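You operate a simulated robot arm through the tools that you are given. There is no shell and no other tool.

The job below is to be done with a simulated two-armed robot. You get a single attempt, and the scene is never put back.

Task
Top up the tub and rinse the mud off the beads in the sieve.
Fine: run the tap till the water covers the blue line, turn it off short of the overflow slot and put the sieve back. Set down upright: sieve.

Only the result counts: the job must be done as asked and must still hold three seconds after the hand-in. Knocking over, shifting, dropping, spilling or breaking anything else fails it. A push-on lid holds only when it is set on centred and level and pressed home; a screw cap is set on level and turned clockwise until tight.

Robot
Two 7-joint arms with fingered hands on one trunk that stands fixed in place. Base frame: the origin is at the foot of the trunk, x ahead of it, y to its left, z up; the work surface is at about z = 862. Readings come in mm, degrees, newtons and seconds.
The left shoulder is at [60, 126, 1230], the right one opposite. With the tool pointing down near the work surface each hand reaches from about 340 to 700 mm from the base axis, measured 20 degrees to its own side. Payload 2.5 kg a hand.
Tool frame (each hand has its own): the origin (TCP) lies between the finger pads and is the grasp point; the fingertips stand 30 mm ahead of it; z points along the fingers, y is the line along which they close. The gripper opens to 104 mm; its body begins 35 mm behind the TCP. The gripper is a hand of 5 fingers: y runs from the thumb to the fingers, the wrist lies at [-15, -104, -178] in the tool frame, and closing takes about 1.5 s.
Orientation is told as [roll, pitch, yaw] about the base's x, y, z axes, in that order, counted from this pose: with the fingers straight down and the wrist toward the robot, the tool's x, y and z point along [0, 1, 0], [1, 0, 0] and [0, 0, -1] of the base frame.

Tools
- The arms move only by the tool step_arm. It takes "left_targets", "right_targets" or both (then of equal length, played together; a hand with none holds still); each is a list of rows, each an object (a shift or turn left out is 0, a gripper value left out holds the last) with "offset": the shift along the tool's x, y, z in mm, a list of three; "turn": the turn, a rotation vector about the tool's x, y, z in degrees, a list of three. In form: [{"offset": [tx, ty, tz], "turn": [wx, wy, wz]}, ...]. A call has 1 to 20 rows; each row shifts and turns the commanded pose from where the row before left it, along the tool's axes as they then stand. "left_hand" and "right_hand" are, for a hand that has rows, the opening in per cent of the stroke, from 0 (shut) to 100 (fully open), set as the call begins (left out, the last holds). Each row takes 0.2 s and may step no farther than 50 mm and 8.6 degrees from the row before; otherwise, or with a gripper value out of range, the whole call is refused. Where a pose cannot be reached the arm comes as near as it can. A force on the tool above 40 N (or 10 N above the force at the start of the call, whichever is more), or a blocked arm, ends the call early, and 0.2 s more pass. Each finger travels about 153 mm/s and halts on what it meets, pressing with about 25 N; the grip force reading is that of the motor and also rises with nothing between the fingers. The clock runs only during rows and for 0.2 s after the last one: add rows that do not move to give the fingers time. It gives the time, the measured TCP pose, the force on the tool (base axes), the opening and the grip force at its end, in the units of the frame above (readings bear some noise), with the torque about the TCP (base axes, N m) and any sound that the robot's microphone picked up.
- Cameras (640 x 400 px; columns grow to the right, rows downward): "scene" is now at [119.8, -46.4, 1450.1]; the picture's right is [-0.53, -0.85, 0.00], its down [-0.41, 0.25, -0.88] and it looks along [0.74, -0.46, -0.48] (base axes); focal length 214 px, centre (320, 200). "left" rides on the left gripper at [-80, -78, -141] in its tool frame; the picture's right is [-0.78, -0.30, 0.56], its down [0.54, -0.78, 0.33] and it looks along [0.33, 0.56, 0.76] (tool axes); focal length 247 px, centre (320, 200). "right" rides on the right gripper at [80, -78, -141] in its tool frame; the picture's right is [-0.78, 0.30, -0.56], its down [-0.53, -0.78, 0.33] and it looks along [-0.33, 0.56, 0.76] (tool axes); focal length 247 px, centre (320, 200). There is no depth. A picture from a camera that has moved, and an enlarged one, comes with that camera's place and axes in the base frame and with its lens.
- snapshot(camera): a new picture of that camera. The clock stands still meanwhile.
- raise_lower(by): slides the trunk up (or, below 0, down) by that many mm; the arms and the scene camera ride with it, the base frame stays. It gives what a move gives, with no picture.
- finger_targets(index, middle, ring, little, thumb_bend, thumb_turn, hand): sets how far each is bent, from 0 (flat) to 1 (curled in); at 0.3 the hand is open as for a grip, at 0.7 the pads meet at the TCP. One left out holds its place. A second passes; each finger stops where it meets its share of the squeeze, and holds until it gets a number again. A gripper value or a shape takes the hand back. It gives what a move gives, with no picture; readings hold the bend of each and the force on index, middle, ring, little, thumb and palm. thumb_turn goes from beside the hand (0) to across from the fingers (1), as for a grip.
- hand_shape(shape, hand): the hand has 5 fingers and takes this shape, open, in about a second: jaw (thumb against the fingers, like two jaws); tri (thumb and two fingers); tip (a fingertip pinch); poke (one finger out to press); point (the index stretched); flat (the hand flat); cup (the hand cupped); fist (a fist). The gripper value then closes the fingers along that shape, each until it touches; the sizes above hold for jaw. It gives what a move gives, with no picture.
- turn_head(pan, tilt): turns the head with the scene camera to pan (to the left, within 86 degrees either way) and tilt (down, from -29 to 69), counted from straight ahead of the robot. It gives what a move gives.
- zoom(camera, box): a new picture of the part [left, top, right, bottom] of that camera's present view, enlarged. The clock stands still meanwhile.
- finish_job(): hands the job in; it is judged then, once.

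Nothing tells you positions but the pictures and the camera data. Unless the task says otherwise, let go and move clear before handing in.

The tools are called after "Request:" as name(argument=value, ...) on one line, values as JSON. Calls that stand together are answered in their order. step_arm: Moves the arms, as the interface text tells. Its arguments: {"type":"object","properties":{"left_targets":{"type":"array","items":{"type":"object","properties":{"offset":{"type":"array","items":{"type":"number"}},"turn":{"type":"array","items":{"type":"number"}}}}},"left_hand":{"type":"number"},"right_targets":{"type":"array","items":{"type":"object","properties":{"offset":{"type":"array","items":{"type":"number"}},"turn":{"type":"array","items":{"type":"number"}}}}},"right_hand":{"type":"number"}},"required":[]} The other tools are called the same way: raise_lower (by) moves the trunk up or down; hand_shape (shape, hand) gives the hand a shape; finger_targets (index, middle, ring, little, thumb_bend, thumb_turn, hand) moves the fingers one by one; turn_head (pan, tilt) turns the head that bears the scene camera; snapshot (camera) takes a picture; zoom (camera, box) takes an enlarged picture of a part of a camera's view; finish_job () hands the job in.

At the start:

```text
time_s: 0.0
left_position: [444.0, -66.8, 1407.3]
left_orientation: [0.0, 0.1, 0.3]
left_contact_force: [-0.7, 0.3, 0.8]
left_ft_torque: [0.01, 0.0, 0.01]
left_opening: 103.9
left_grip_force: 0.0
left_shape: jaw
left_bend: [0.3, 0.3, 0.3, 0.3, 0.3, 0.98]
left_finger forces: [0.1, 0.1, 0.0, 0.0, 0.0, 0.1]
right_position: [321.1, -422.2, 1312.9]
right_orientation: [0.0, 0.0, 0.0]
right_contact_force: [-1.4, -0.5, 0.0]
right_ft_torque: [-0.01, -0.01, -0.01]
right_opening: 103.8
right_grip_force: 0.2
right_shape: jaw
right_bend: [0.3, 0.3, 0.3, 0.3, 0.3, 0.98]
right_finger forces: [0.1, 0.1, 0.1, 0.1, 0.0, 0.0]
trunk travel left (down, up): [-625.0, 315.0]
head pan, tilt (commanded): [-31.9, 28.8]
```

scene: 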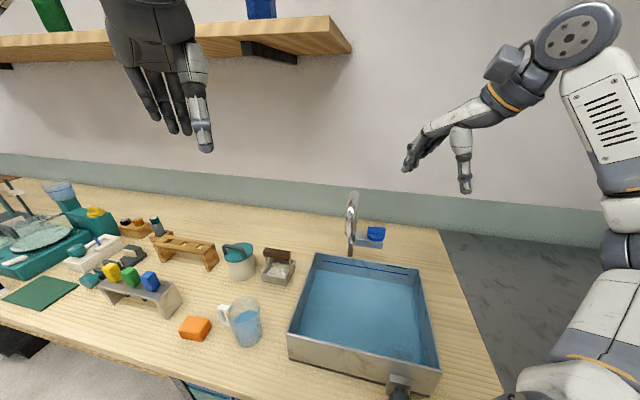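
right: 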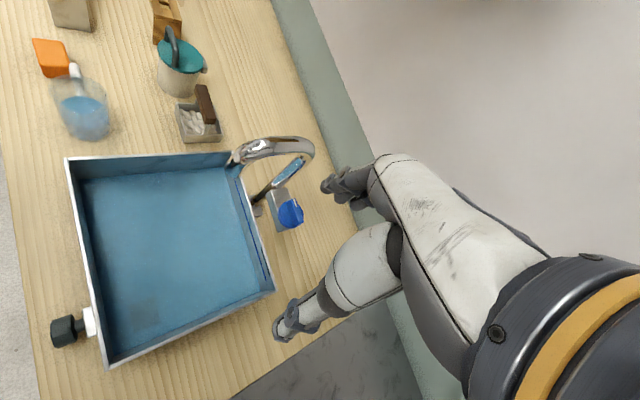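
left: 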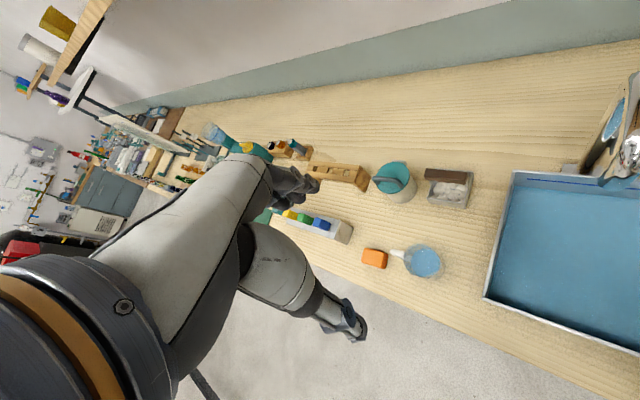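

I see a tub (steel sink) with blue water, a tap with a blue knob behind it, a drain valve at the near side, and various items to the left, with the sieve not yet identified. I'll zoom in on parts of the scene before moving anything.

Request:
zoom(camera="scene", box=[270, 180, 460, 300])

Request:
zoom(camera="scene", box=[160, 220, 320, 350])

Request:
zoom(camera="right", box=[160, 60, 340, 240])

Request:
zoom(camera="scene", box=[270, 280, 460, 400])

```text
3.33 times, centred on (365, 240) of scene
camera zoom: at [119.8, -46.4, 1450.1], right [-0.53, -0.85, 0.0], down [-0.41, 0.25, -0.88], along [0.74, -0.46, -0.48], focal length 715 px, centre (170, 67)
```

zoom: 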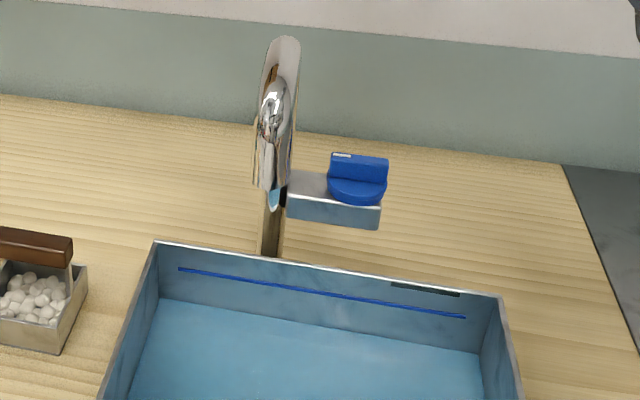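

```text
3.08 times, centred on (240, 285) of scene
camera zoom: at [119.8, -46.4, 1450.1], right [-0.53, -0.85, 0.0], down [-0.41, 0.25, -0.88], along [0.74, -0.46, -0.48], focal length 660 px, centre (566, -62)
```

zoom: 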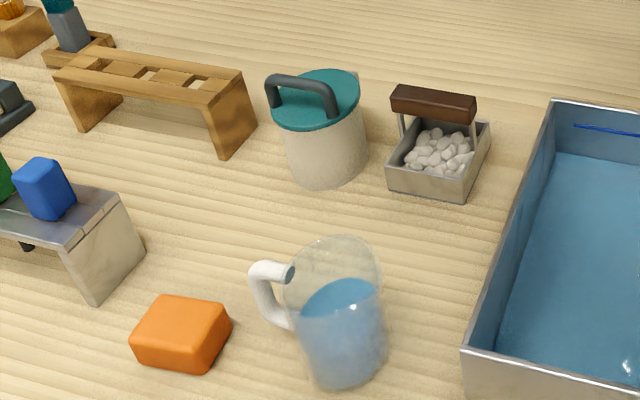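

```text
2.22 times, centred on (250, 150) of right
camera zoom: at [243.7, -342.9, 1453.1], right [0.3, -0.78, 0.56], down [-0.78, -0.53, -0.33], along [0.56, -0.33, -0.76], focal length 549 px, centre (476, 311)
```

zoom: 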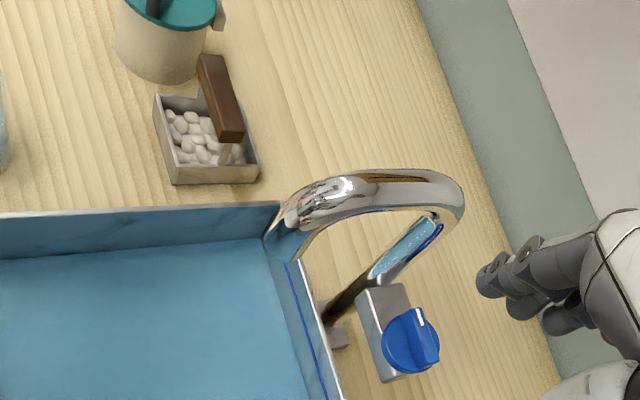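

```text
3.33 times, centred on (365, 340) of scene
camera zoom: at [119.8, -46.4, 1450.1], right [-0.53, -0.85, 0.0], down [-0.41, 0.25, -0.88], along [0.74, -0.46, -0.48], focal length 715 px, centre (170, -267)
```

zoom: 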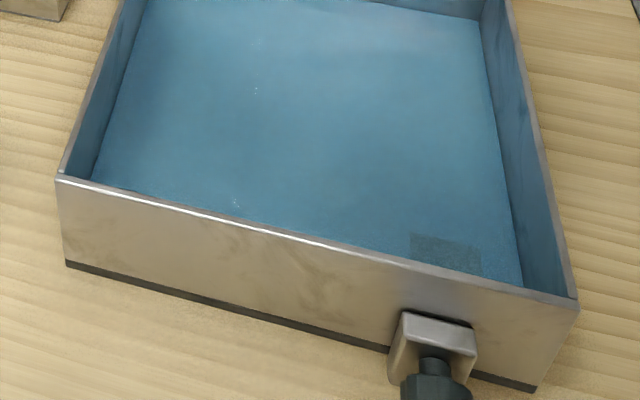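

The small steel box with the brown bar handle and pale beads, left of the tub, looks like the sieve. The tub's far wall carries the blue line and a dark overflow slot, and the knob sits on a block beside the tap. I'll zoom in closer on these.

Request:
zoom(camera="scene", box=[340, 215, 400, 255])

Request:
zoom(camera="scene", box=[250, 240, 310, 290])

Request:
zoom(camera="right", box=[230, 120, 330, 250])

Request:
zoom(camera="right", box=[160, 80, 240, 160])

Request:
zoom(camera="scene", box=[310, 245, 440, 300])

Request:
zoom(camera="right", box=[40, 270, 140, 370])

```text
10.00 times, centred on (370, 235) of scene
camera zoom: at [119.8, -46.4, 1450.1], right [-0.53, -0.85, 0.0], down [-0.41, 0.25, -0.88], along [0.74, -0.46, -0.48], focal length 2145 px, centre (-180, -150)
```

zoom: 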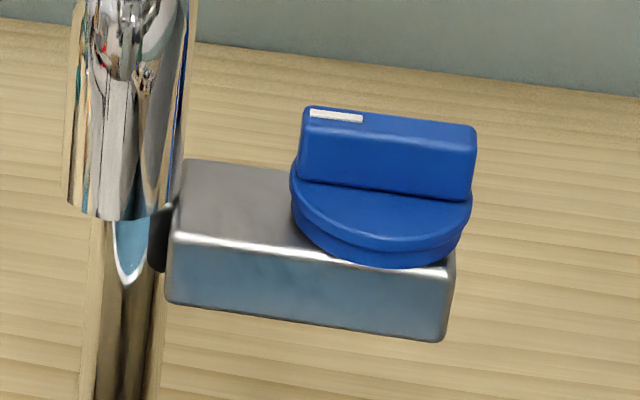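

```text
8.00 times, centred on (280, 265) of scene
camera zoom: at [119.8, -46.4, 1450.1], right [-0.53, -0.85, 0.0], down [-0.41, 0.25, -0.88], along [0.74, -0.46, -0.48], focal length 1716 px, centre (640, -320)
```

zoom: 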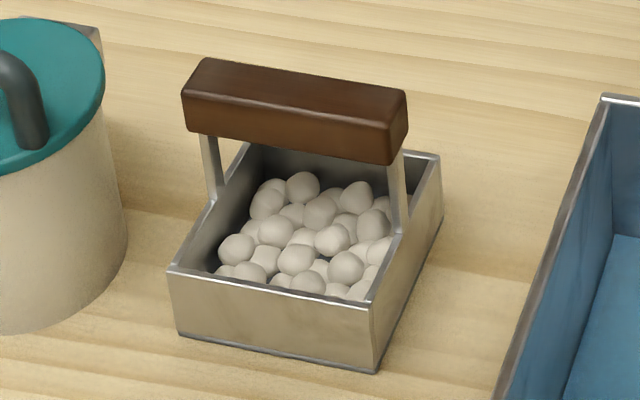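

```text
3.08 times, centred on (280, 185) of right
camera zoom: at [243.7, -342.9, 1453.1], right [0.3, -0.78, 0.56], down [-0.78, -0.53, -0.33], along [0.56, -0.33, -0.76], focal length 760 px, centre (443, 246)
```

zoom: 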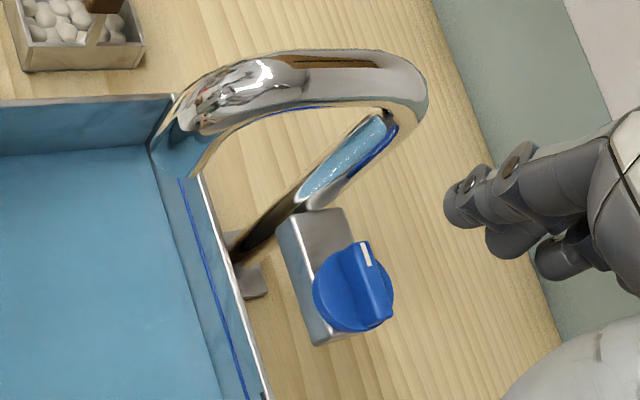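

```text
5.00 times, centred on (200, 120) of right
camera zoom: at [243.7, -342.9, 1453.1], right [0.3, -0.78, 0.56], down [-0.78, -0.53, -0.33], along [0.56, -0.33, -0.76], focal length 1235 px, centre (920, 600)
```

zoom: 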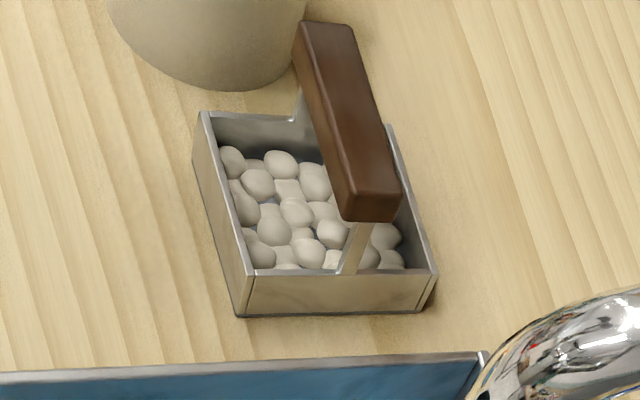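

```text
4.92 times, centred on (375, 272) of scene
camera zoom: at [119.8, -46.4, 1450.1], right [-0.53, -0.85, 0.0], down [-0.41, 0.25, -0.88], along [0.74, -0.46, -0.48], focal length 1056 px, centre (49, -157)
```

zoom: 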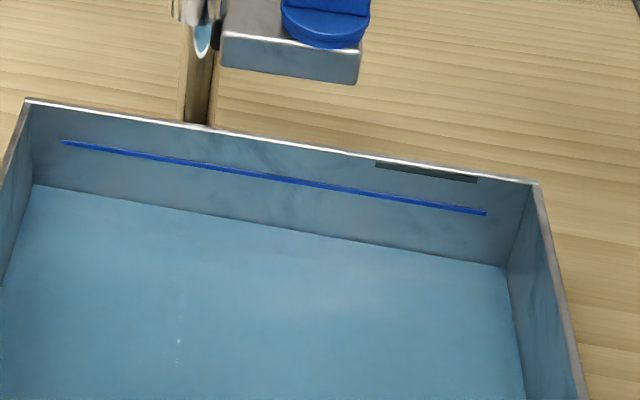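

```text
4.00 times, centred on (90, 320) of right
camera zoom: at [243.7, -342.9, 1453.1], right [0.3, -0.78, 0.56], down [-0.78, -0.53, -0.33], along [0.56, -0.33, -0.76], focal length 988 px, centre (1240, -280)
```

zoom: 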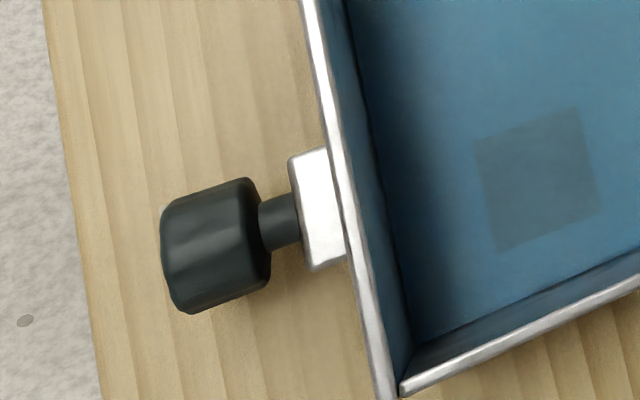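

The sieve is about 86×80 mm, with its bar handle running along the bench. The bench lies about 45° to the base axes. The knob's ridge is near (484, −481, 1055) and also runs along the bench. I'll yaw the right hand to −45° and bring it above and short of the knob to look closer.

Request:
step_arm(right_targets=[{"turn": [0, 0, 7.5]}, {"turn": [0, 0, 7.5]}, {"turn": [0, 0, 7.5]}, {"turn": [0, 0, 7.5]}, {"turn": [0, 0, 7.5]}, {"turn": [0, 0, 7.5]}, {"offset": [8, 20, 5]}, {"offset": [8, 20, 5]}, {"offset": [8, 20, 5]}, {"offset": [8, 20, 5]}, {"offset": [8, 20, 5]}])

```text
time_s: 2.4
left_position: [444.3, -64.5, 1407.3]
left_orientation: [-0.1, 0.2, 0.2]
left_contact_force: [0.1, -0.6, -0.1]
left_ft_torque: [-0.03, -0.04, 0.0]
left_opening: 103.6
left_grip_force: 0.0
left_shape: jaw
left_bend: [0.3, 0.3, 0.3, 0.3, 0.3, 0.98]
left_finger forces: [0.0, 0.0, 0.0, 0.1, 0.1, 0.0]
right_position: [421.5, -466.6, 1272.8]
right_orientation: [1.2, 1.6, -45.3]
right_contact_force: [0.4, 0.1, 0.8]
right_ft_torque: [-0.01, -0.02, 0.02]
right_opening: 103.9
right_grip_force: 0.1
right_shape: jaw
right_bend: [0.3, 0.3, 0.3, 0.3, 0.3, 0.98]
right_finger forces: [0.0, 0.0, 0.1, 0.1, 0.0, 0.0]
trunk travel left (down, up): [-625.0, 315.0]
head pan, tilt (commanded): [-31.9, 28.8]
```

The hand is now at about (421, −467, 1273) with yaw −45. I'll take pictures from both cameras.

Request:
snapshot(camera="scene")

Request:
snapshot(camera="right")

```text
taken
camera scene: at [120.2, -46.0, 1450.0], right [-0.53, -0.85, 0.0], down [-0.41, 0.25, -0.88], along [0.74, -0.46, -0.48], focal length 214 px, centre (320, 200)
```

scene: 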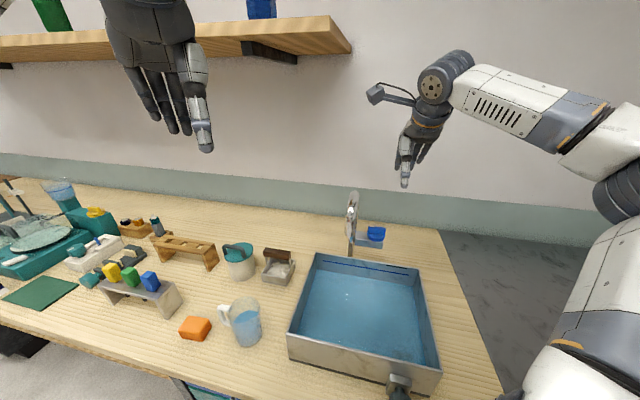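

```text
taken
camera right: at [423.8, -360.3, 1418.1], right [-0.34, -0.77, 0.53], down [-0.93, 0.19, -0.32], along [0.15, -0.6, -0.78], focal length 247 px, centre (320, 200)
```

right: 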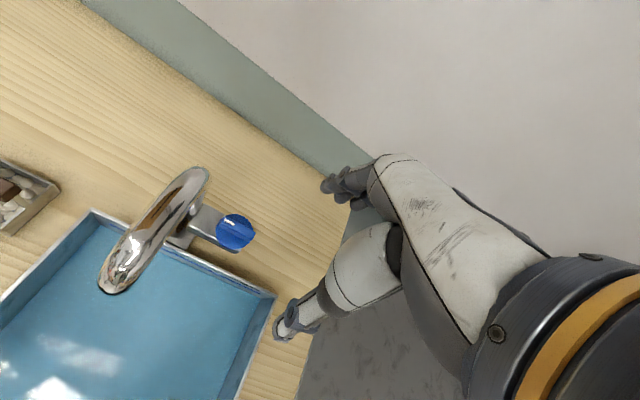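

Request:
zoom(camera="right", box=[80, 150, 280, 310])

Request:
zoom(camera="scene", box=[320, 60, 480, 280])

```text
2.50 times, centred on (180, 230) of right
camera zoom: at [423.8, -360.3, 1418.1], right [-0.34, -0.77, 0.53], down [-0.93, 0.19, -0.32], along [0.15, -0.6, -0.78], focal length 617 px, centre (670, 125)
```

zoom: 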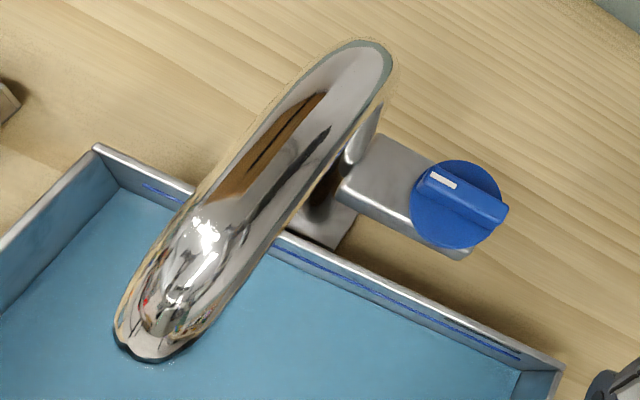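

```text
1.82 times, centred on (400, 170) of scene
camera zoom: at [120.2, -46.0, 1450.0], right [-0.53, -0.85, 0.0], down [-0.41, 0.25, -0.88], along [0.74, -0.46, -0.48], focal length 390 px, centre (174, 254)
```

zoom: 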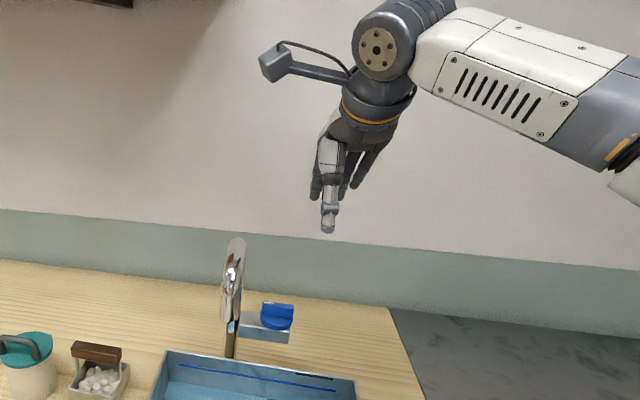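

The knob ridge is at about (483, −479, 1055). The gooseneck arch rises to about z 1196 just left of it, so I'll have to keep the wrist camera stalk clear of it. First I'll try the three-finger shape and look at it in free air.

Request:
hand_shape(hand="right", shape="tri")

Request:
zoom(camera="scene", box=[360, 70, 480, 200])

Request:
snapshot(camera="right")

```text
time_s: 3.3
left_position: [443.7, -65.7, 1407.1]
left_orientation: [-0.2, 0.1, 0.3]
left_contact_force: [-0.2, -0.9, -0.7]
left_ft_torque: [0.02, 0.01, 0.0]
left_opening: 103.5
left_grip_force: 0.1
left_shape: jaw
left_bend: [0.3, 0.3, 0.3, 0.3, 0.3, 0.98]
left_finger forces: [0.0, 0.1, 0.0, 0.0, 0.1, 0.0]
right_position: [420.3, -467.4, 1272.3]
right_orientation: [0.8, 1.6, -45.3]
right_contact_force: [0.1, -0.5, -1.0]
right_ft_torque: [0.0, 0.0, -0.02]
right_opening: 103.5
right_grip_force: 0.0
right_shape: tri
right_bend: [0.3, 0.3, 0.99, 0.99, 0.3, 0.98]
right_finger forces: [0.0, 0.0, 0.0, 0.0, 0.1, 0.0]
trunk travel left (down, up): [-625.0, 315.0]
head pan, tilt (commanded): [-31.9, 28.8]
```

```text
3.08 times, centred on (420, 135) of scene
camera zoom: at [119.8, -46.4, 1450.1], right [-0.53, -0.85, 0.0], down [-0.41, 0.25, -0.88], along [0.74, -0.46, -0.48], focal length 660 px, centre (12, 400)
```

zoom: 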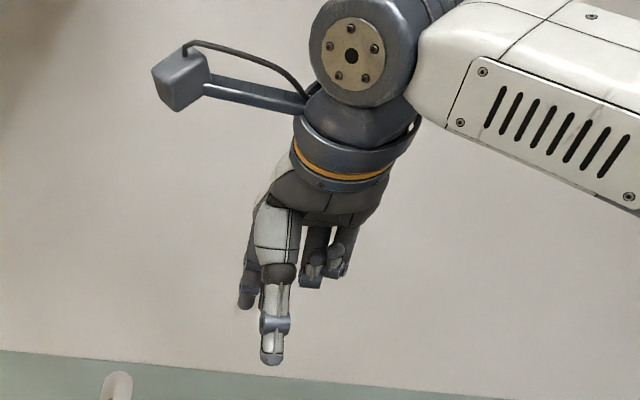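

```text
taken
camera right: at [423.8, -359.8, 1417.0], right [-0.34, -0.77, 0.54], down [-0.93, 0.18, -0.32], along [0.15, -0.61, -0.78], focal length 247 px, centre (320, 200)
```

right: 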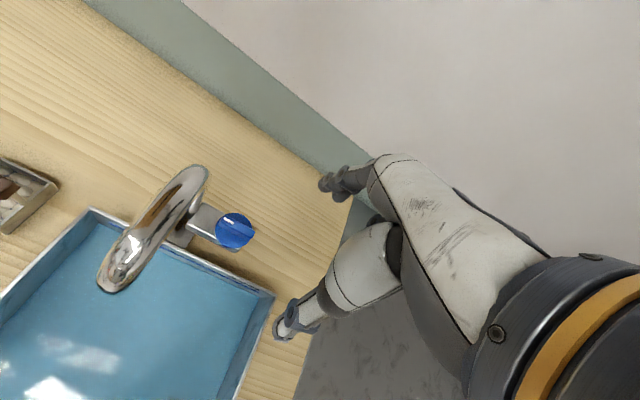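

Request:
zoom(camera="right", box=[250, 130, 430, 360])

```text
1.74 times, centred on (340, 245) of right
camera zoom: at [423.8, -359.8, 1417.0], right [-0.34, -0.77, 0.54], down [-0.93, 0.18, -0.32], along [0.15, -0.61, -0.78], focal length 430 px, centre (285, 122)
```

zoom: 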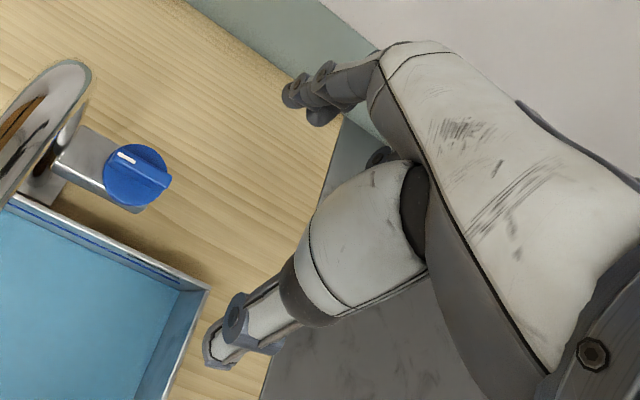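

Three-finger shape works: thumb, index and middle straddle the TCP, and ring and little are folded. Next I'll lean the hand 18° so the camera stalk stays clear of the arch, then hover above the knob.

Request:
step_arm(right_targets=[{"turn": [0, 6, 0]}, {"turn": [0, 6, 0]}, {"turn": [0, 6, 0]}, {"offset": [-1.7, 9.2, 23.6]}, {"offset": [-1.7, 9.2, 23.6]}, {"offset": [-1.7, 9.2, 23.6]}, {"offset": [-1.7, 9.2, 23.6]}, {"offset": [-1.7, 9.2, 23.6]}, {"offset": [-1.7, 9.2, 23.6]}, {}, {}])

Request:
snapshot(camera="right")

Request:
zoom(camera="scene", box=[320, 100, 480, 280])

```text
time_s: 5.7
left_position: [443.4, -65.4, 1406.6]
left_orientation: [-0.1, 0.1, 0.2]
left_contact_force: [-1.0, 0.8, 0.4]
left_ft_torque: [-0.01, 0.04, -0.01]
left_opening: 103.6
left_grip_force: 0.0
left_shape: jaw
left_bend: [0.3, 0.3, 0.3, 0.3, 0.3, 0.98]
left_finger forces: [0.0, 0.1, 0.0, 0.0, 0.0, 0.0]
right_position: [483.4, -483.2, 1150.1]
right_orientation: [18.0, 0.0, -45.0]
right_contact_force: [0.3, 0.2, 0.0]
right_ft_torque: [-0.01, 0.01, 0.03]
right_opening: 103.9
right_grip_force: 0.1
right_shape: tri
right_bend: [0.3, 0.3, 0.99, 0.99, 0.3, 0.98]
right_finger forces: [0.0, 0.0, 0.1, 0.0, 0.0, 0.0]
trunk travel left (down, up): [-625.0, 315.0]
head pan, tilt (commanded): [-31.9, 28.8]
```

```text
taken
camera right: at [451.8, -404.1, 1309.7], right [-0.43, -0.85, 0.29], down [-0.84, 0.26, -0.48], along [0.33, -0.45, -0.83], focal length 247 px, centre (320, 200)
```

right: 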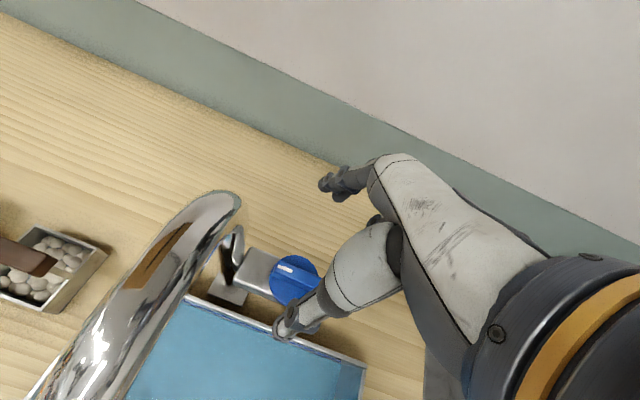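

```text
2.22 times, centred on (400, 190) of scene
camera zoom: at [119.9, -46.5, 1450.0], right [-0.53, -0.85, 0.0], down [-0.41, 0.25, -0.88], along [0.74, -0.46, -0.48], focal length 477 px, centre (142, 222)
```

zoom: 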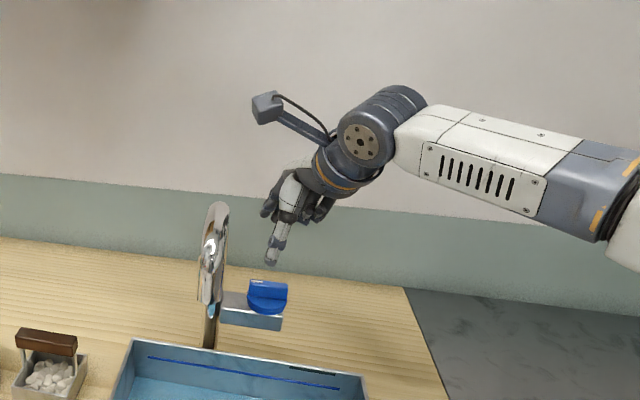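

Request:
zoom(camera="right", box=[200, 160, 400, 350])

```text
2.11 times, centred on (300, 255) of right
camera zoom: at [451.8, -404.1, 1309.7], right [-0.43, -0.85, 0.29], down [-0.84, 0.26, -0.48], along [0.33, -0.45, -0.83], focal length 520 px, centre (362, 84)
```

zoom: 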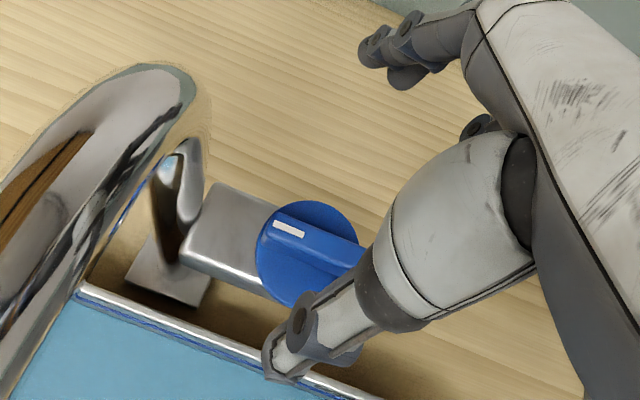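

The knob centre is at about (480, −480), with the ridge top near z 1055. I'll descend to about 20 mm above the working height with the fingers open.

Request:
step_arm(right_targets=[{"offset": [-4.64, -0.9, 14.27]}, {"offset": [-4.64, -0.9, 14.27]}, {"offset": [-4.64, -0.9, 14.27]}, {"offset": [-4.64, -0.9, 14.27]}, {"offset": [-4.64, -0.9, 14.27]}, {}, {}])

Request:
zoom(camera="scene", box=[330, 140, 430, 260])

Request:
zoom(camera="right", box=[200, 160, 400, 350])

```text
time_s: 7.3
left_position: [443.3, -65.9, 1406.5]
left_orientation: [-0.2, 0.1, 0.1]
left_contact_force: [1.0, -0.5, 0.9]
left_ft_torque: [-0.04, -0.01, -0.02]
left_opening: 103.7
left_grip_force: 0.1
left_shape: jaw
left_bend: [0.3, 0.3, 0.3, 0.3, 0.3, 0.98]
left_finger forces: [0.1, 0.0, 0.0, 0.0, 0.0, 0.1]
right_position: [478.1, -477.3, 1073.4]
right_orientation: [18.1, 0.0, -45.1]
right_contact_force: [0.2, -0.4, 0.1]
right_ft_torque: [-0.01, 0.0, 0.01]
right_opening: 104.1
right_grip_force: 0.0
right_shape: tri
right_bend: [0.3, 0.3, 0.99, 0.99, 0.3, 0.98]
right_finger forces: [0.0, 0.1, 0.0, 0.1, 0.0, 0.1]
trunk travel left (down, up): [-625.0, 315.0]
head pan, tilt (commanded): [-31.9, 28.8]
```

```text
3.33 times, centred on (380, 200) of scene
camera zoom: at [119.8, -46.4, 1450.0], right [-0.53, -0.85, 0.0], down [-0.41, 0.25, -0.88], along [0.74, -0.46, -0.48], focal length 715 px, centre (120, 200)
```

zoom: 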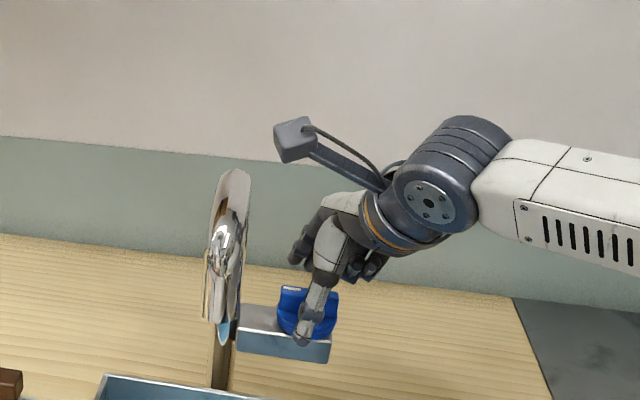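

```text
2.11 times, centred on (300, 255) of right
camera zoom: at [446.4, -400.1, 1233.2], right [-0.43, -0.85, 0.29], down [-0.84, 0.26, -0.48], along [0.33, -0.45, -0.83], focal length 520 px, centre (362, 84)
```

zoom: 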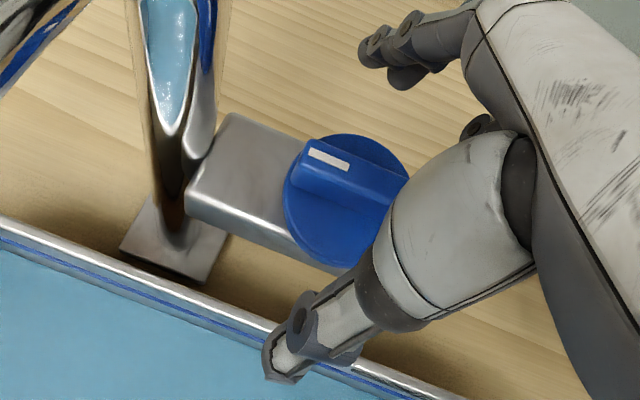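

The ridge lies between the thumb and the fingers. I'll shift 5 mm away from me, lower 8 mm, then close on the ridge.

Request:
step_arm(right_targets=[{"offset": [-1.2, 2.5, 3.8]}, {"offset": [-1.2, 2.5, 3.8]}, {}])

Request:
step_arm(right_targets=[{}, {}, {}, {}, {}, {}, {}, {}, {}, {}], right_hand=0)

Request:
zoom(camera="right", box=[200, 100, 400, 350])

Request:
zoom(camera="scene", box=[330, 180, 430, 260])

```text
time_s: 8.1
left_position: [442.6, -66.1, 1408.1]
left_orientation: [-0.2, 0.1, 0.3]
left_contact_force: [-0.7, 0.6, -0.2]
left_ft_torque: [0.02, -0.02, 0.04]
left_opening: 103.7
left_grip_force: 0.0
left_shape: jaw
left_bend: [0.3, 0.3, 0.3, 0.3, 0.3, 0.98]
left_finger forces: [0.0, 0.0, 0.1, 0.0, 0.0, 0.0]
right_position: [483.5, -481.1, 1066.0]
right_orientation: [18.0, 0.0, -45.1]
right_contact_force: [-0.1, -0.6, 0.0]
right_ft_torque: [0.05, 0.01, -0.03]
right_opening: 103.7
right_grip_force: 0.1
right_shape: tri
right_bend: [0.3, 0.3, 0.99, 0.99, 0.3, 0.98]
right_finger forces: [0.0, 0.0, 0.0, 0.0, 0.0, 0.0]
trunk travel left (down, up): [-625.0, 315.0]
head pan, tilt (commanded): [-31.9, 28.8]
```

```text
time_s: 10.3
left_position: [443.3, -65.5, 1407.4]
left_orientation: [-0.1, 0.1, 0.2]
left_contact_force: [0.4, 0.7, 0.9]
left_ft_torque: [0.0, 0.04, -0.02]
left_opening: 103.9
left_grip_force: 0.0
left_shape: jaw
left_bend: [0.3, 0.3, 0.3, 0.3, 0.3, 0.98]
left_finger forces: [0.0, 0.0, 0.1, 0.1, 0.1, 0.1]
right_position: [482.9, -480.7, 1066.7]
right_orientation: [18.0, 0.0, -45.0]
right_contact_force: [0.7, 1.6, 0.6]
right_ft_torque: [-0.16, -0.11, 0.0]
right_opening: 17.6
right_grip_force: 24.0
right_shape: tri
right_bend: [0.72, 0.49, 1.0, 1.0, 0.74, 1.0]
right_finger forces: [10.8, 11.6, 0.1, 0.0, 21.8, 0.1]
trunk travel left (down, up): [-625.0, 315.0]
head pan, tilt (commanded): [-31.9, 28.8]
```

```text
1.60 times, centred on (300, 225) of right
camera zoom: at [451.2, -402.5, 1225.2], right [-0.43, -0.85, 0.29], down [-0.84, 0.26, -0.48], along [0.33, -0.45, -0.83], focal length 395 px, centre (352, 160)
```

zoom: 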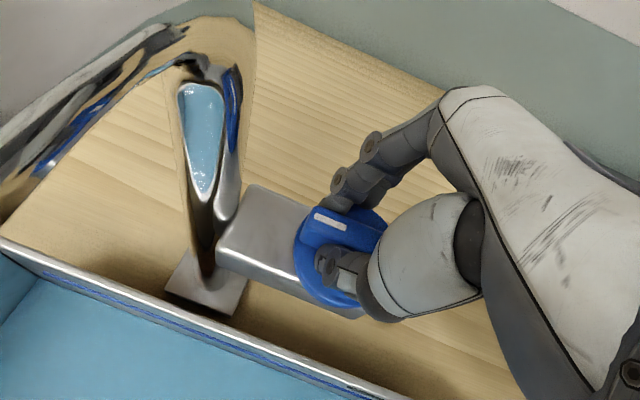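

```text
5.00 times, centred on (380, 220) of scene
camera zoom: at [119.9, -46.3, 1450.1], right [-0.53, -0.85, 0.0], down [-0.41, 0.25, -0.88], along [0.74, -0.46, -0.48], focal length 1072 px, centre (20, 100)
```

zoom: 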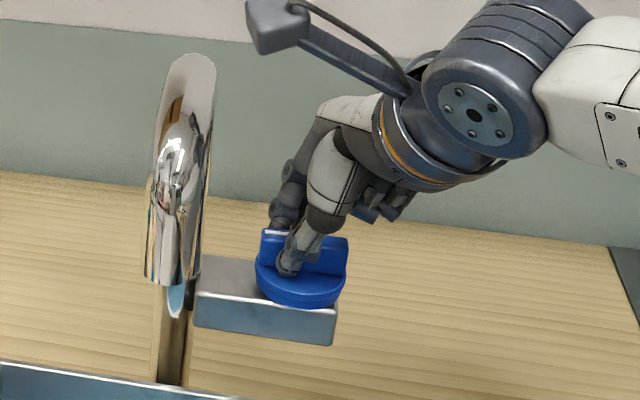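

The grip holds with about 22 N, and the ridge is pinched by the thumb, index and middle. I'll turn it a little counter-clockwise about the vertical axis and check forces and sounds.

Request:
step_arm(right_targets=[{"turn": [1.236, 0, -3.804]}, {"turn": [1.236, 0, -3.804]}, {"turn": [1.236, 0, -3.804]}, {"turn": [1.236, 0, -3.804]}, {}])

Request:
zoom(camera="right", box=[200, 100, 400, 350])

Request:
zoom(camera="scene", box=[310, 180, 450, 300])

```text
time_s: 11.5
left_position: [443.7, -65.1, 1407.3]
left_orientation: [-0.1, 0.0, 0.2]
left_contact_force: [0.0, 0.3, -0.2]
left_ft_torque: [0.0, -0.05, -0.02]
left_opening: 103.8
left_grip_force: 0.0
left_shape: jaw
left_bend: [0.3, 0.3, 0.3, 0.3, 0.3, 0.98]
left_finger forces: [0.0, 0.0, 0.0, 0.0, 0.1, 0.0]
right_position: [484.8, -481.9, 1065.4]
right_orientation: [18.0, 0.0, -29.0]
right_contact_force: [-4.6, 2.2, -0.1]
right_ft_torque: [-0.04, 0.01, -0.01]
right_opening: 17.7
right_grip_force: 25.0
right_shape: tri
right_bend: [0.72, 0.49, 1.0, 1.0, 0.73, 1.0]
right_finger forces: [10.2, 10.7, 0.0, 0.0, 26.2, 0.1]
trunk travel left (down, up): [-625.0, 315.0]
head pan, tilt (commanded): [-31.9, 28.8]
```

```text
1.60 times, centred on (300, 225) of right
camera zoom: at [431.6, -414.4, 1225.3], right [-0.18, -0.94, 0.29], down [-0.88, 0.02, -0.48], along [0.45, -0.34, -0.83], focal length 395 px, centre (352, 160)
```

zoom: 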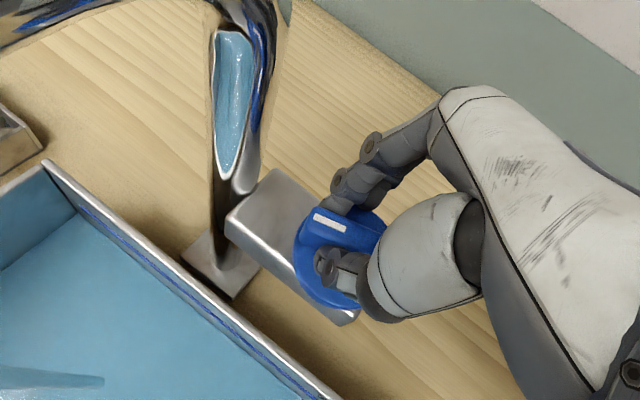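

```text
3.33 times, centred on (380, 240) of scene
camera zoom: at [119.0, -46.0, 1450.1], right [-0.53, -0.85, 0.0], down [-0.41, 0.25, -0.88], along [0.74, -0.46, -0.48], focal length 715 px, centre (120, 67)
```

zoom: 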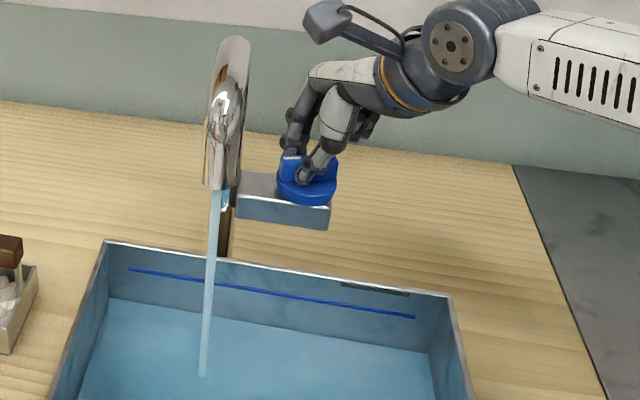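

The tap opens counter-clockwise and a thin stream is now running into the tub. I'll hold for a few seconds to measure how fast the level rises.

Request:
step_arm(right_targets=[{}, {}, {}, {}, {}, {}, {}, {}, {}, {}, {}, {}, {}, {}, {}, {}, {}, {}, {}])

Request:
zoom(camera="scene", box=[310, 240, 450, 310])

Request:
zoom(camera="right", box=[0, 100, 320, 400])

```text
time_s: 15.5
left_position: [442.8, -64.9, 1407.5]
left_orientation: [-0.1, 0.1, 0.2]
left_contact_force: [-0.3, 1.0, 0.0]
left_ft_torque: [-0.01, 0.01, 0.03]
left_opening: 103.8
left_grip_force: 0.0
left_shape: jaw
left_bend: [0.3, 0.3, 0.3, 0.3, 0.3, 0.98]
left_finger forces: [0.1, 0.0, 0.0, 0.0, 0.0, 0.0]
right_position: [483.8, -479.7, 1067.4]
right_orientation: [18.0, 0.0, -29.1]
right_contact_force: [-6.1, 3.5, -2.3]
right_ft_torque: [-0.02, 0.05, -0.02]
right_opening: 17.5
right_grip_force: 24.7
right_shape: tri
right_bend: [0.72, 0.5, 1.0, 1.0, 0.73, 1.0]
right_finger forces: [9.9, 10.3, 0.0, 0.0, 26.8, 0.1]
trunk travel left (down, up): [-625.0, 315.0]
head pan, tilt (commanded): [-31.9, 28.8]
```

```text
4.57 times, centred on (380, 275) of scene
camera zoom: at [119.1, -46.1, 1450.1], right [-0.53, -0.85, 0.0], down [-0.41, 0.25, -0.88], along [0.74, -0.46, -0.48], focal length 980 px, centre (46, -143)
```

zoom: 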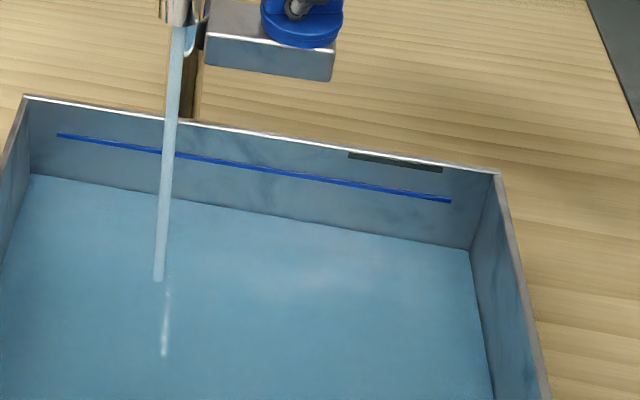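

```text
1.33 times, centred on (160, 250) of right
camera zoom: at [431.8, -414.5, 1225.4], right [-0.18, -0.94, 0.29], down [-0.88, 0.02, -0.48], along [0.45, -0.34, -0.83], focal length 329 px, centre (533, 133)
```

zoom: 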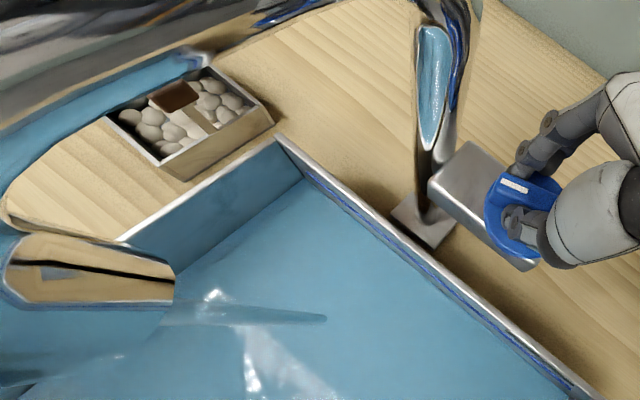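

The level rises very slowly at 16°. I'll open the knob another 24° and measure again.

Request:
step_arm(right_targets=[{"turn": [1.236, 0, -3.804]}, {"turn": [1.236, 0, -3.804]}, {"turn": [1.236, 0, -3.804]}, {"turn": [1.236, 0, -3.804]}, {"turn": [1.236, 0, -3.804]}, {"turn": [1.236, 0, -3.804]}, {}, {}])

Request:
zoom(camera="scene", box=[310, 190, 450, 310])

Request:
zoom(camera="right", box=[200, 100, 400, 350])

```text
time_s: 17.3
left_position: [442.4, -66.3, 1408.3]
left_orientation: [-0.1, 0.0, 0.2]
left_contact_force: [1.0, 0.5, -0.3]
left_ft_torque: [0.02, 0.0, 0.02]
left_opening: 103.8
left_grip_force: 0.1
left_shape: jaw
left_bend: [0.3, 0.3, 0.3, 0.3, 0.3, 0.98]
left_finger forces: [0.1, 0.0, 0.0, 0.1, 0.0, 0.0]
right_position: [482.8, -480.3, 1066.4]
right_orientation: [18.0, 0.0, -5.0]
right_contact_force: [-6.0, 1.6, 0.8]
right_ft_torque: [-0.07, -0.05, 0.0]
right_opening: 17.4
right_grip_force: 24.8
right_shape: tri
right_bend: [0.72, 0.5, 1.0, 1.0, 0.73, 1.0]
right_finger forces: [10.3, 10.8, 0.1, 0.1, 26.7, 0.0]
trunk travel left (down, up): [-625.0, 315.0]
head pan, tilt (commanded): [-31.9, 28.8]
```

```text
3.33 times, centred on (380, 250) of scene
camera zoom: at [118.9, -46.0, 1450.2], right [-0.53, -0.85, 0.0], down [-0.41, 0.25, -0.88], along [0.74, -0.46, -0.48], focal length 715 px, centre (120, 33)
```

zoom: 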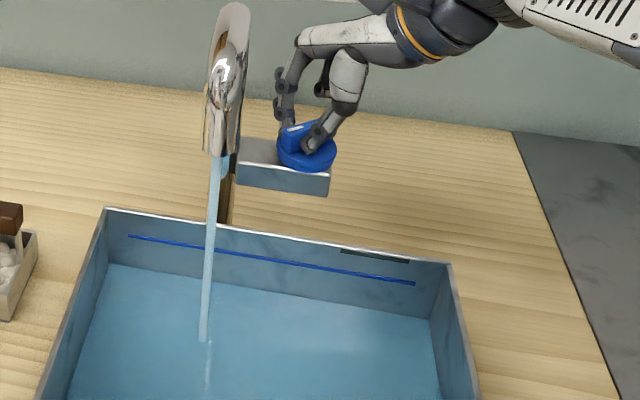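

```text
1.60 times, centred on (300, 225) of right
camera zoom: at [409.6, -441.1, 1225.2], right [0.22, -0.93, 0.29], down [-0.81, -0.34, -0.48], along [0.55, -0.13, -0.83], focal length 395 px, centre (352, 160)
```

zoom: 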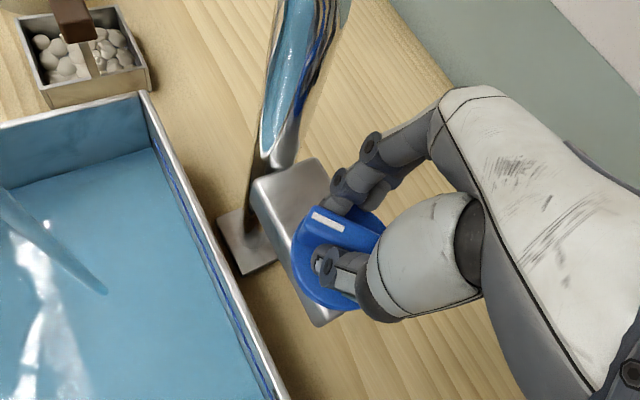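

The knob is now about 40° open. I'll hold for 4 s and compare levels.

Request:
step_arm(right_targets=[{}, {}, {}, {}, {}, {}, {}, {}, {}, {}, {}, {}, {}, {}, {}, {}, {}, {}, {}])

Request:
zoom(camera="scene", box=[310, 240, 450, 310])

```text
time_s: 21.3
left_position: [442.7, -65.3, 1407.4]
left_orientation: [-0.1, 0.1, 0.3]
left_contact_force: [-0.8, 0.2, -0.5]
left_ft_torque: [-0.03, 0.01, -0.01]
left_opening: 103.8
left_grip_force: 0.1
left_shape: jaw
left_bend: [0.3, 0.3, 0.3, 0.3, 0.3, 0.98]
left_finger forces: [0.0, 0.0, 0.0, 0.1, 0.0, 0.1]
right_position: [482.9, -480.0, 1066.0]
right_orientation: [17.9, 0.0, -5.0]
right_contact_force: [-6.1, 2.0, 1.1]
right_ft_torque: [-0.04, -0.05, 0.01]
right_opening: 17.4
right_grip_force: 25.0
right_shape: tri
right_bend: [0.72, 0.5, 1.0, 1.0, 0.73, 1.0]
right_finger forces: [10.4, 10.8, 0.0, 0.0, 26.7, 0.0]
trunk travel left (down, up): [-625.0, 315.0]
head pan, tilt (commanded): [-31.9, 28.8]
```

```text
4.57 times, centred on (380, 275) of scene
camera zoom: at [118.9, -46.0, 1450.2], right [-0.53, -0.85, 0.0], down [-0.41, 0.25, -0.88], along [0.74, -0.46, -0.48], focal length 980 px, centre (46, -143)
```

zoom: 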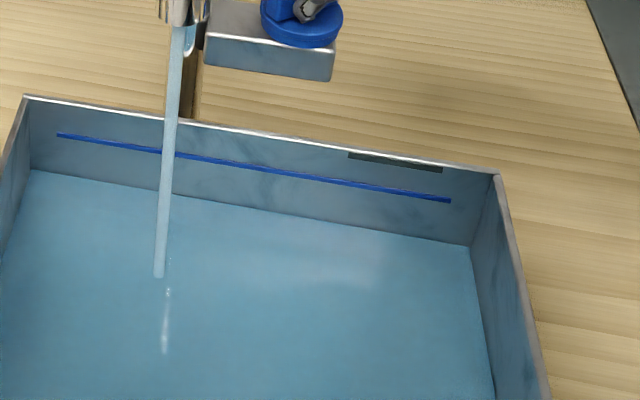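

The level is rising at about 0.8 mm/s and needs roughly 30 mm more. I'll keep waiting and check along the way.

Request:
step_arm(right_targets=[{}, {}, {}, {}, {}, {}, {}, {}, {}, {}, {}, {}, {}, {}, {}, {}, {}, {}, {}])

Request:
step_arm(right_targets=[{}, {}, {}, {}, {}, {}, {}, {}, {}, {}, {}, {}, {}, {}, {}, {}, {}, {}, {}])

Request:
zoom(camera="scene", box=[310, 240, 450, 310])

```text
time_s: 25.3
left_position: [442.6, -65.4, 1407.3]
left_orientation: [-0.1, 0.0, 0.2]
left_contact_force: [0.7, -0.4, 1.4]
left_ft_torque: [0.02, 0.05, -0.03]
left_opening: 103.7
left_grip_force: 0.1
left_shape: jaw
left_bend: [0.3, 0.3, 0.3, 0.3, 0.3, 0.98]
left_finger forces: [0.1, 0.1, 0.1, 0.0, 0.0, 0.1]
right_position: [483.7, -479.8, 1065.6]
right_orientation: [18.0, 0.0, -5.0]
right_contact_force: [-5.2, 1.9, 0.8]
right_ft_torque: [-0.02, -0.06, 0.0]
right_opening: 17.2
right_grip_force: 25.5
right_shape: tri
right_bend: [0.72, 0.5, 1.0, 1.0, 0.73, 1.0]
right_finger forces: [10.5, 10.9, 0.0, 0.0, 26.5, 0.0]
trunk travel left (down, up): [-625.0, 315.0]
head pan, tilt (commanded): [-31.9, 28.8]
```

```text
time_s: 29.3
left_position: [442.7, -64.0, 1406.9]
left_orientation: [0.0, 0.0, 0.2]
left_contact_force: [0.2, 0.3, 0.5]
left_ft_torque: [0.0, -0.03, -0.02]
left_opening: 103.5
left_grip_force: 0.0
left_shape: jaw
left_bend: [0.3, 0.3, 0.3, 0.3, 0.3, 0.98]
left_finger forces: [0.0, 0.0, 0.0, 0.0, 0.0, 0.0]
right_position: [484.0, -479.5, 1066.4]
right_orientation: [18.0, 0.0, -4.9]
right_contact_force: [-5.8, 1.7, 1.3]
right_ft_torque: [-0.07, -0.03, -0.01]
right_opening: 17.4
right_grip_force: 25.0
right_shape: tri
right_bend: [0.72, 0.5, 1.0, 1.0, 0.73, 1.0]
right_finger forces: [10.4, 10.8, 0.0, 0.0, 26.7, 0.0]
trunk travel left (down, up): [-625.0, 315.0]
head pan, tilt (commanded): [-31.9, 28.8]
```

```text
4.57 times, centred on (380, 275) of scene
camera zoom: at [118.9, -46.0, 1450.2], right [-0.53, -0.85, 0.0], down [-0.41, 0.25, -0.88], along [0.74, -0.46, -0.48], focal length 980 px, centre (46, -143)
```

zoom: 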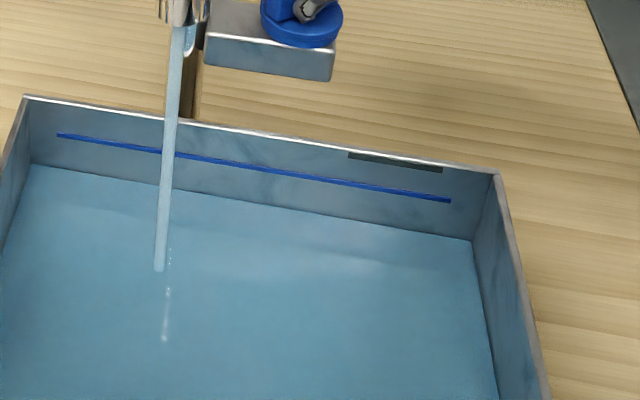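

That's about 0.5 mm/s. I'll open another 24° to speed it up moderately.

Request:
step_arm(right_targets=[{"turn": [1.236, 0, -3.804]}, {"turn": [1.236, 0, -3.804]}, {"turn": [1.236, 0, -3.804]}, {"turn": [1.236, 0, -3.804]}, {"turn": [1.236, 0, -3.804]}, {"turn": [1.236, 0, -3.804]}, {}, {}])

Request:
step_arm(right_targets=[{}, {}, {}, {}, {}, {}, {}, {}, {}, {}, {}, {}, {}, {}, {}, {}, {}, {}, {}])

Request:
zoom(camera="scene", box=[310, 240, 450, 310])

Request:
snapshot(camera="scene")

```text
time_s: 31.1
left_position: [445.0, -67.5, 1406.0]
left_orientation: [0.0, 0.1, 0.1]
left_contact_force: [0.7, -0.6, 0.0]
left_ft_torque: [-0.01, -0.01, -0.01]
left_opening: 103.7
left_grip_force: 0.2
left_shape: jaw
left_bend: [0.3, 0.3, 0.3, 0.3, 0.3, 0.98]
left_finger forces: [0.1, 0.0, 0.0, 0.0, 0.1, 0.0]
right_position: [475.6, -475.1, 1067.9]
right_orientation: [17.9, 0.2, 18.9]
right_contact_force: [6.8, -8.4, -5.4]
right_ft_torque: [-0.13, -0.19, 0.01]
right_opening: 17.4
right_grip_force: 24.5
right_shape: tri
right_bend: [0.72, 0.48, 1.0, 1.0, 0.74, 1.0]
right_finger forces: [9.6, 13.7, 0.0, 0.1, 22.6, 0.0]
right hand out of reach, approached as far as the arm can: row 5, 6
trunk travel left (down, up): [-625.0, 315.0]
head pan, tilt (commanded): [-31.9, 28.8]
```

```text
time_s: 35.1
left_position: [444.0, -67.5, 1407.2]
left_orientation: [0.1, 0.2, 0.2]
left_contact_force: [1.3, -0.5, 0.2]
left_ft_torque: [0.0, 0.0, -0.01]
left_opening: 104.0
left_grip_force: 0.1
left_shape: jaw
left_bend: [0.3, 0.3, 0.3, 0.3, 0.3, 0.98]
left_finger forces: [0.0, 0.0, 0.1, 0.0, 0.1, 0.0]
right_position: [476.4, -475.3, 1067.3]
right_orientation: [17.9, 0.2, 18.7]
right_contact_force: [3.5, -10.9, -7.1]
right_ft_torque: [-0.19, -0.09, -0.03]
right_opening: 17.3
right_grip_force: 24.7
right_shape: tri
right_bend: [0.72, 0.48, 1.0, 1.0, 0.74, 1.0]
right_finger forces: [9.3, 12.7, 0.0, 0.0, 24.1, 0.1]
trunk travel left (down, up): [-625.0, 315.0]
head pan, tilt (commanded): [-31.9, 28.8]
```

```text
4.57 times, centred on (380, 275) of scene
camera zoom: at [121.0, -48.5, 1449.8], right [-0.53, -0.85, 0.0], down [-0.41, 0.26, -0.88], along [0.74, -0.46, -0.48], focal length 980 px, centre (46, -143)
```

zoom: 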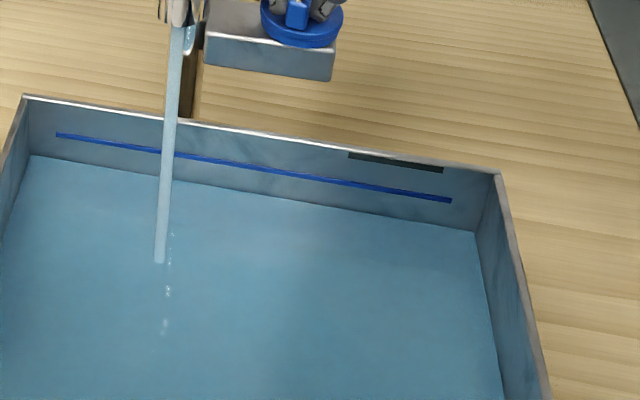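

```text
taken
camera scene: at [121.0, -48.5, 1449.8], right [-0.53, -0.85, 0.0], down [-0.41, 0.26, -0.88], along [0.74, -0.46, -0.48], focal length 214 px, centre (320, 200)
```

scene: 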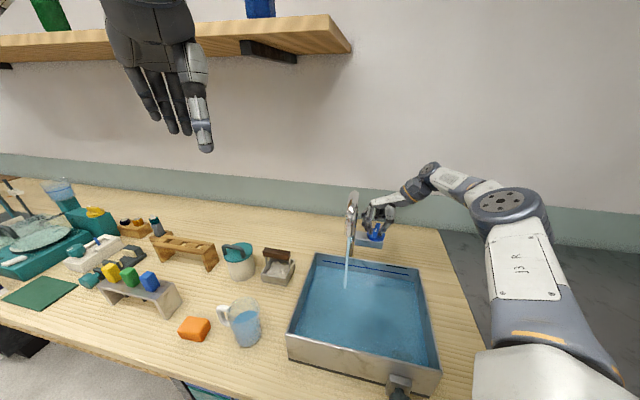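

The last two rows were slightly out of reach. The flow is now about 1.2 mm/s, which is good. I'll turn back 8° so the arm is comfortably in reach, and keep filling.

Request:
step_arm(right_targets=[{"turn": [-1.236, 0, 3.804]}, {"turn": [-1.236, 0, 3.804]}, {}, {}])

Request:
zoom(camera="scene", box=[310, 180, 450, 310])

```text
time_s: 36.1
left_position: [444.7, -67.4, 1406.9]
left_orientation: [0.1, 0.1, 0.2]
left_contact_force: [0.6, 0.9, 0.1]
left_ft_torque: [0.01, -0.01, 0.02]
left_opening: 103.5
left_grip_force: 0.1
left_shape: jaw
left_bend: [0.3, 0.3, 0.3, 0.3, 0.3, 0.98]
left_finger forces: [0.1, 0.0, 0.0, 0.0, 0.0, 0.0]
right_position: [475.4, -473.8, 1068.6]
right_orientation: [18.1, 0.2, 10.9]
right_contact_force: [6.4, -6.0, -12.6]
right_ft_torque: [-0.1, -0.14, 0.0]
right_opening: 17.2
right_grip_force: 24.9
right_shape: tri
right_bend: [0.72, 0.48, 1.0, 1.0, 0.74, 1.0]
right_finger forces: [9.6, 13.3, 0.0, 0.0, 20.3, 0.1]
trunk travel left (down, up): [-625.0, 315.0]
head pan, tilt (commanded): [-31.9, 28.8]
```

```text
3.08 times, centred on (380, 245) of scene
camera zoom: at [121.8, -48.4, 1449.7], right [-0.53, -0.85, 0.0], down [-0.41, 0.26, -0.88], along [0.74, -0.46, -0.48], focal length 660 px, centre (135, 62)
```

zoom: 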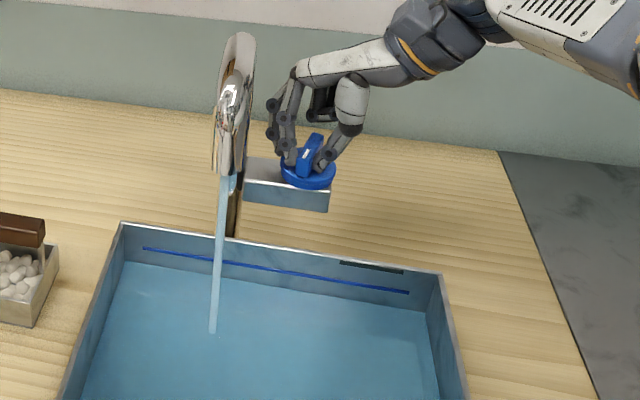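

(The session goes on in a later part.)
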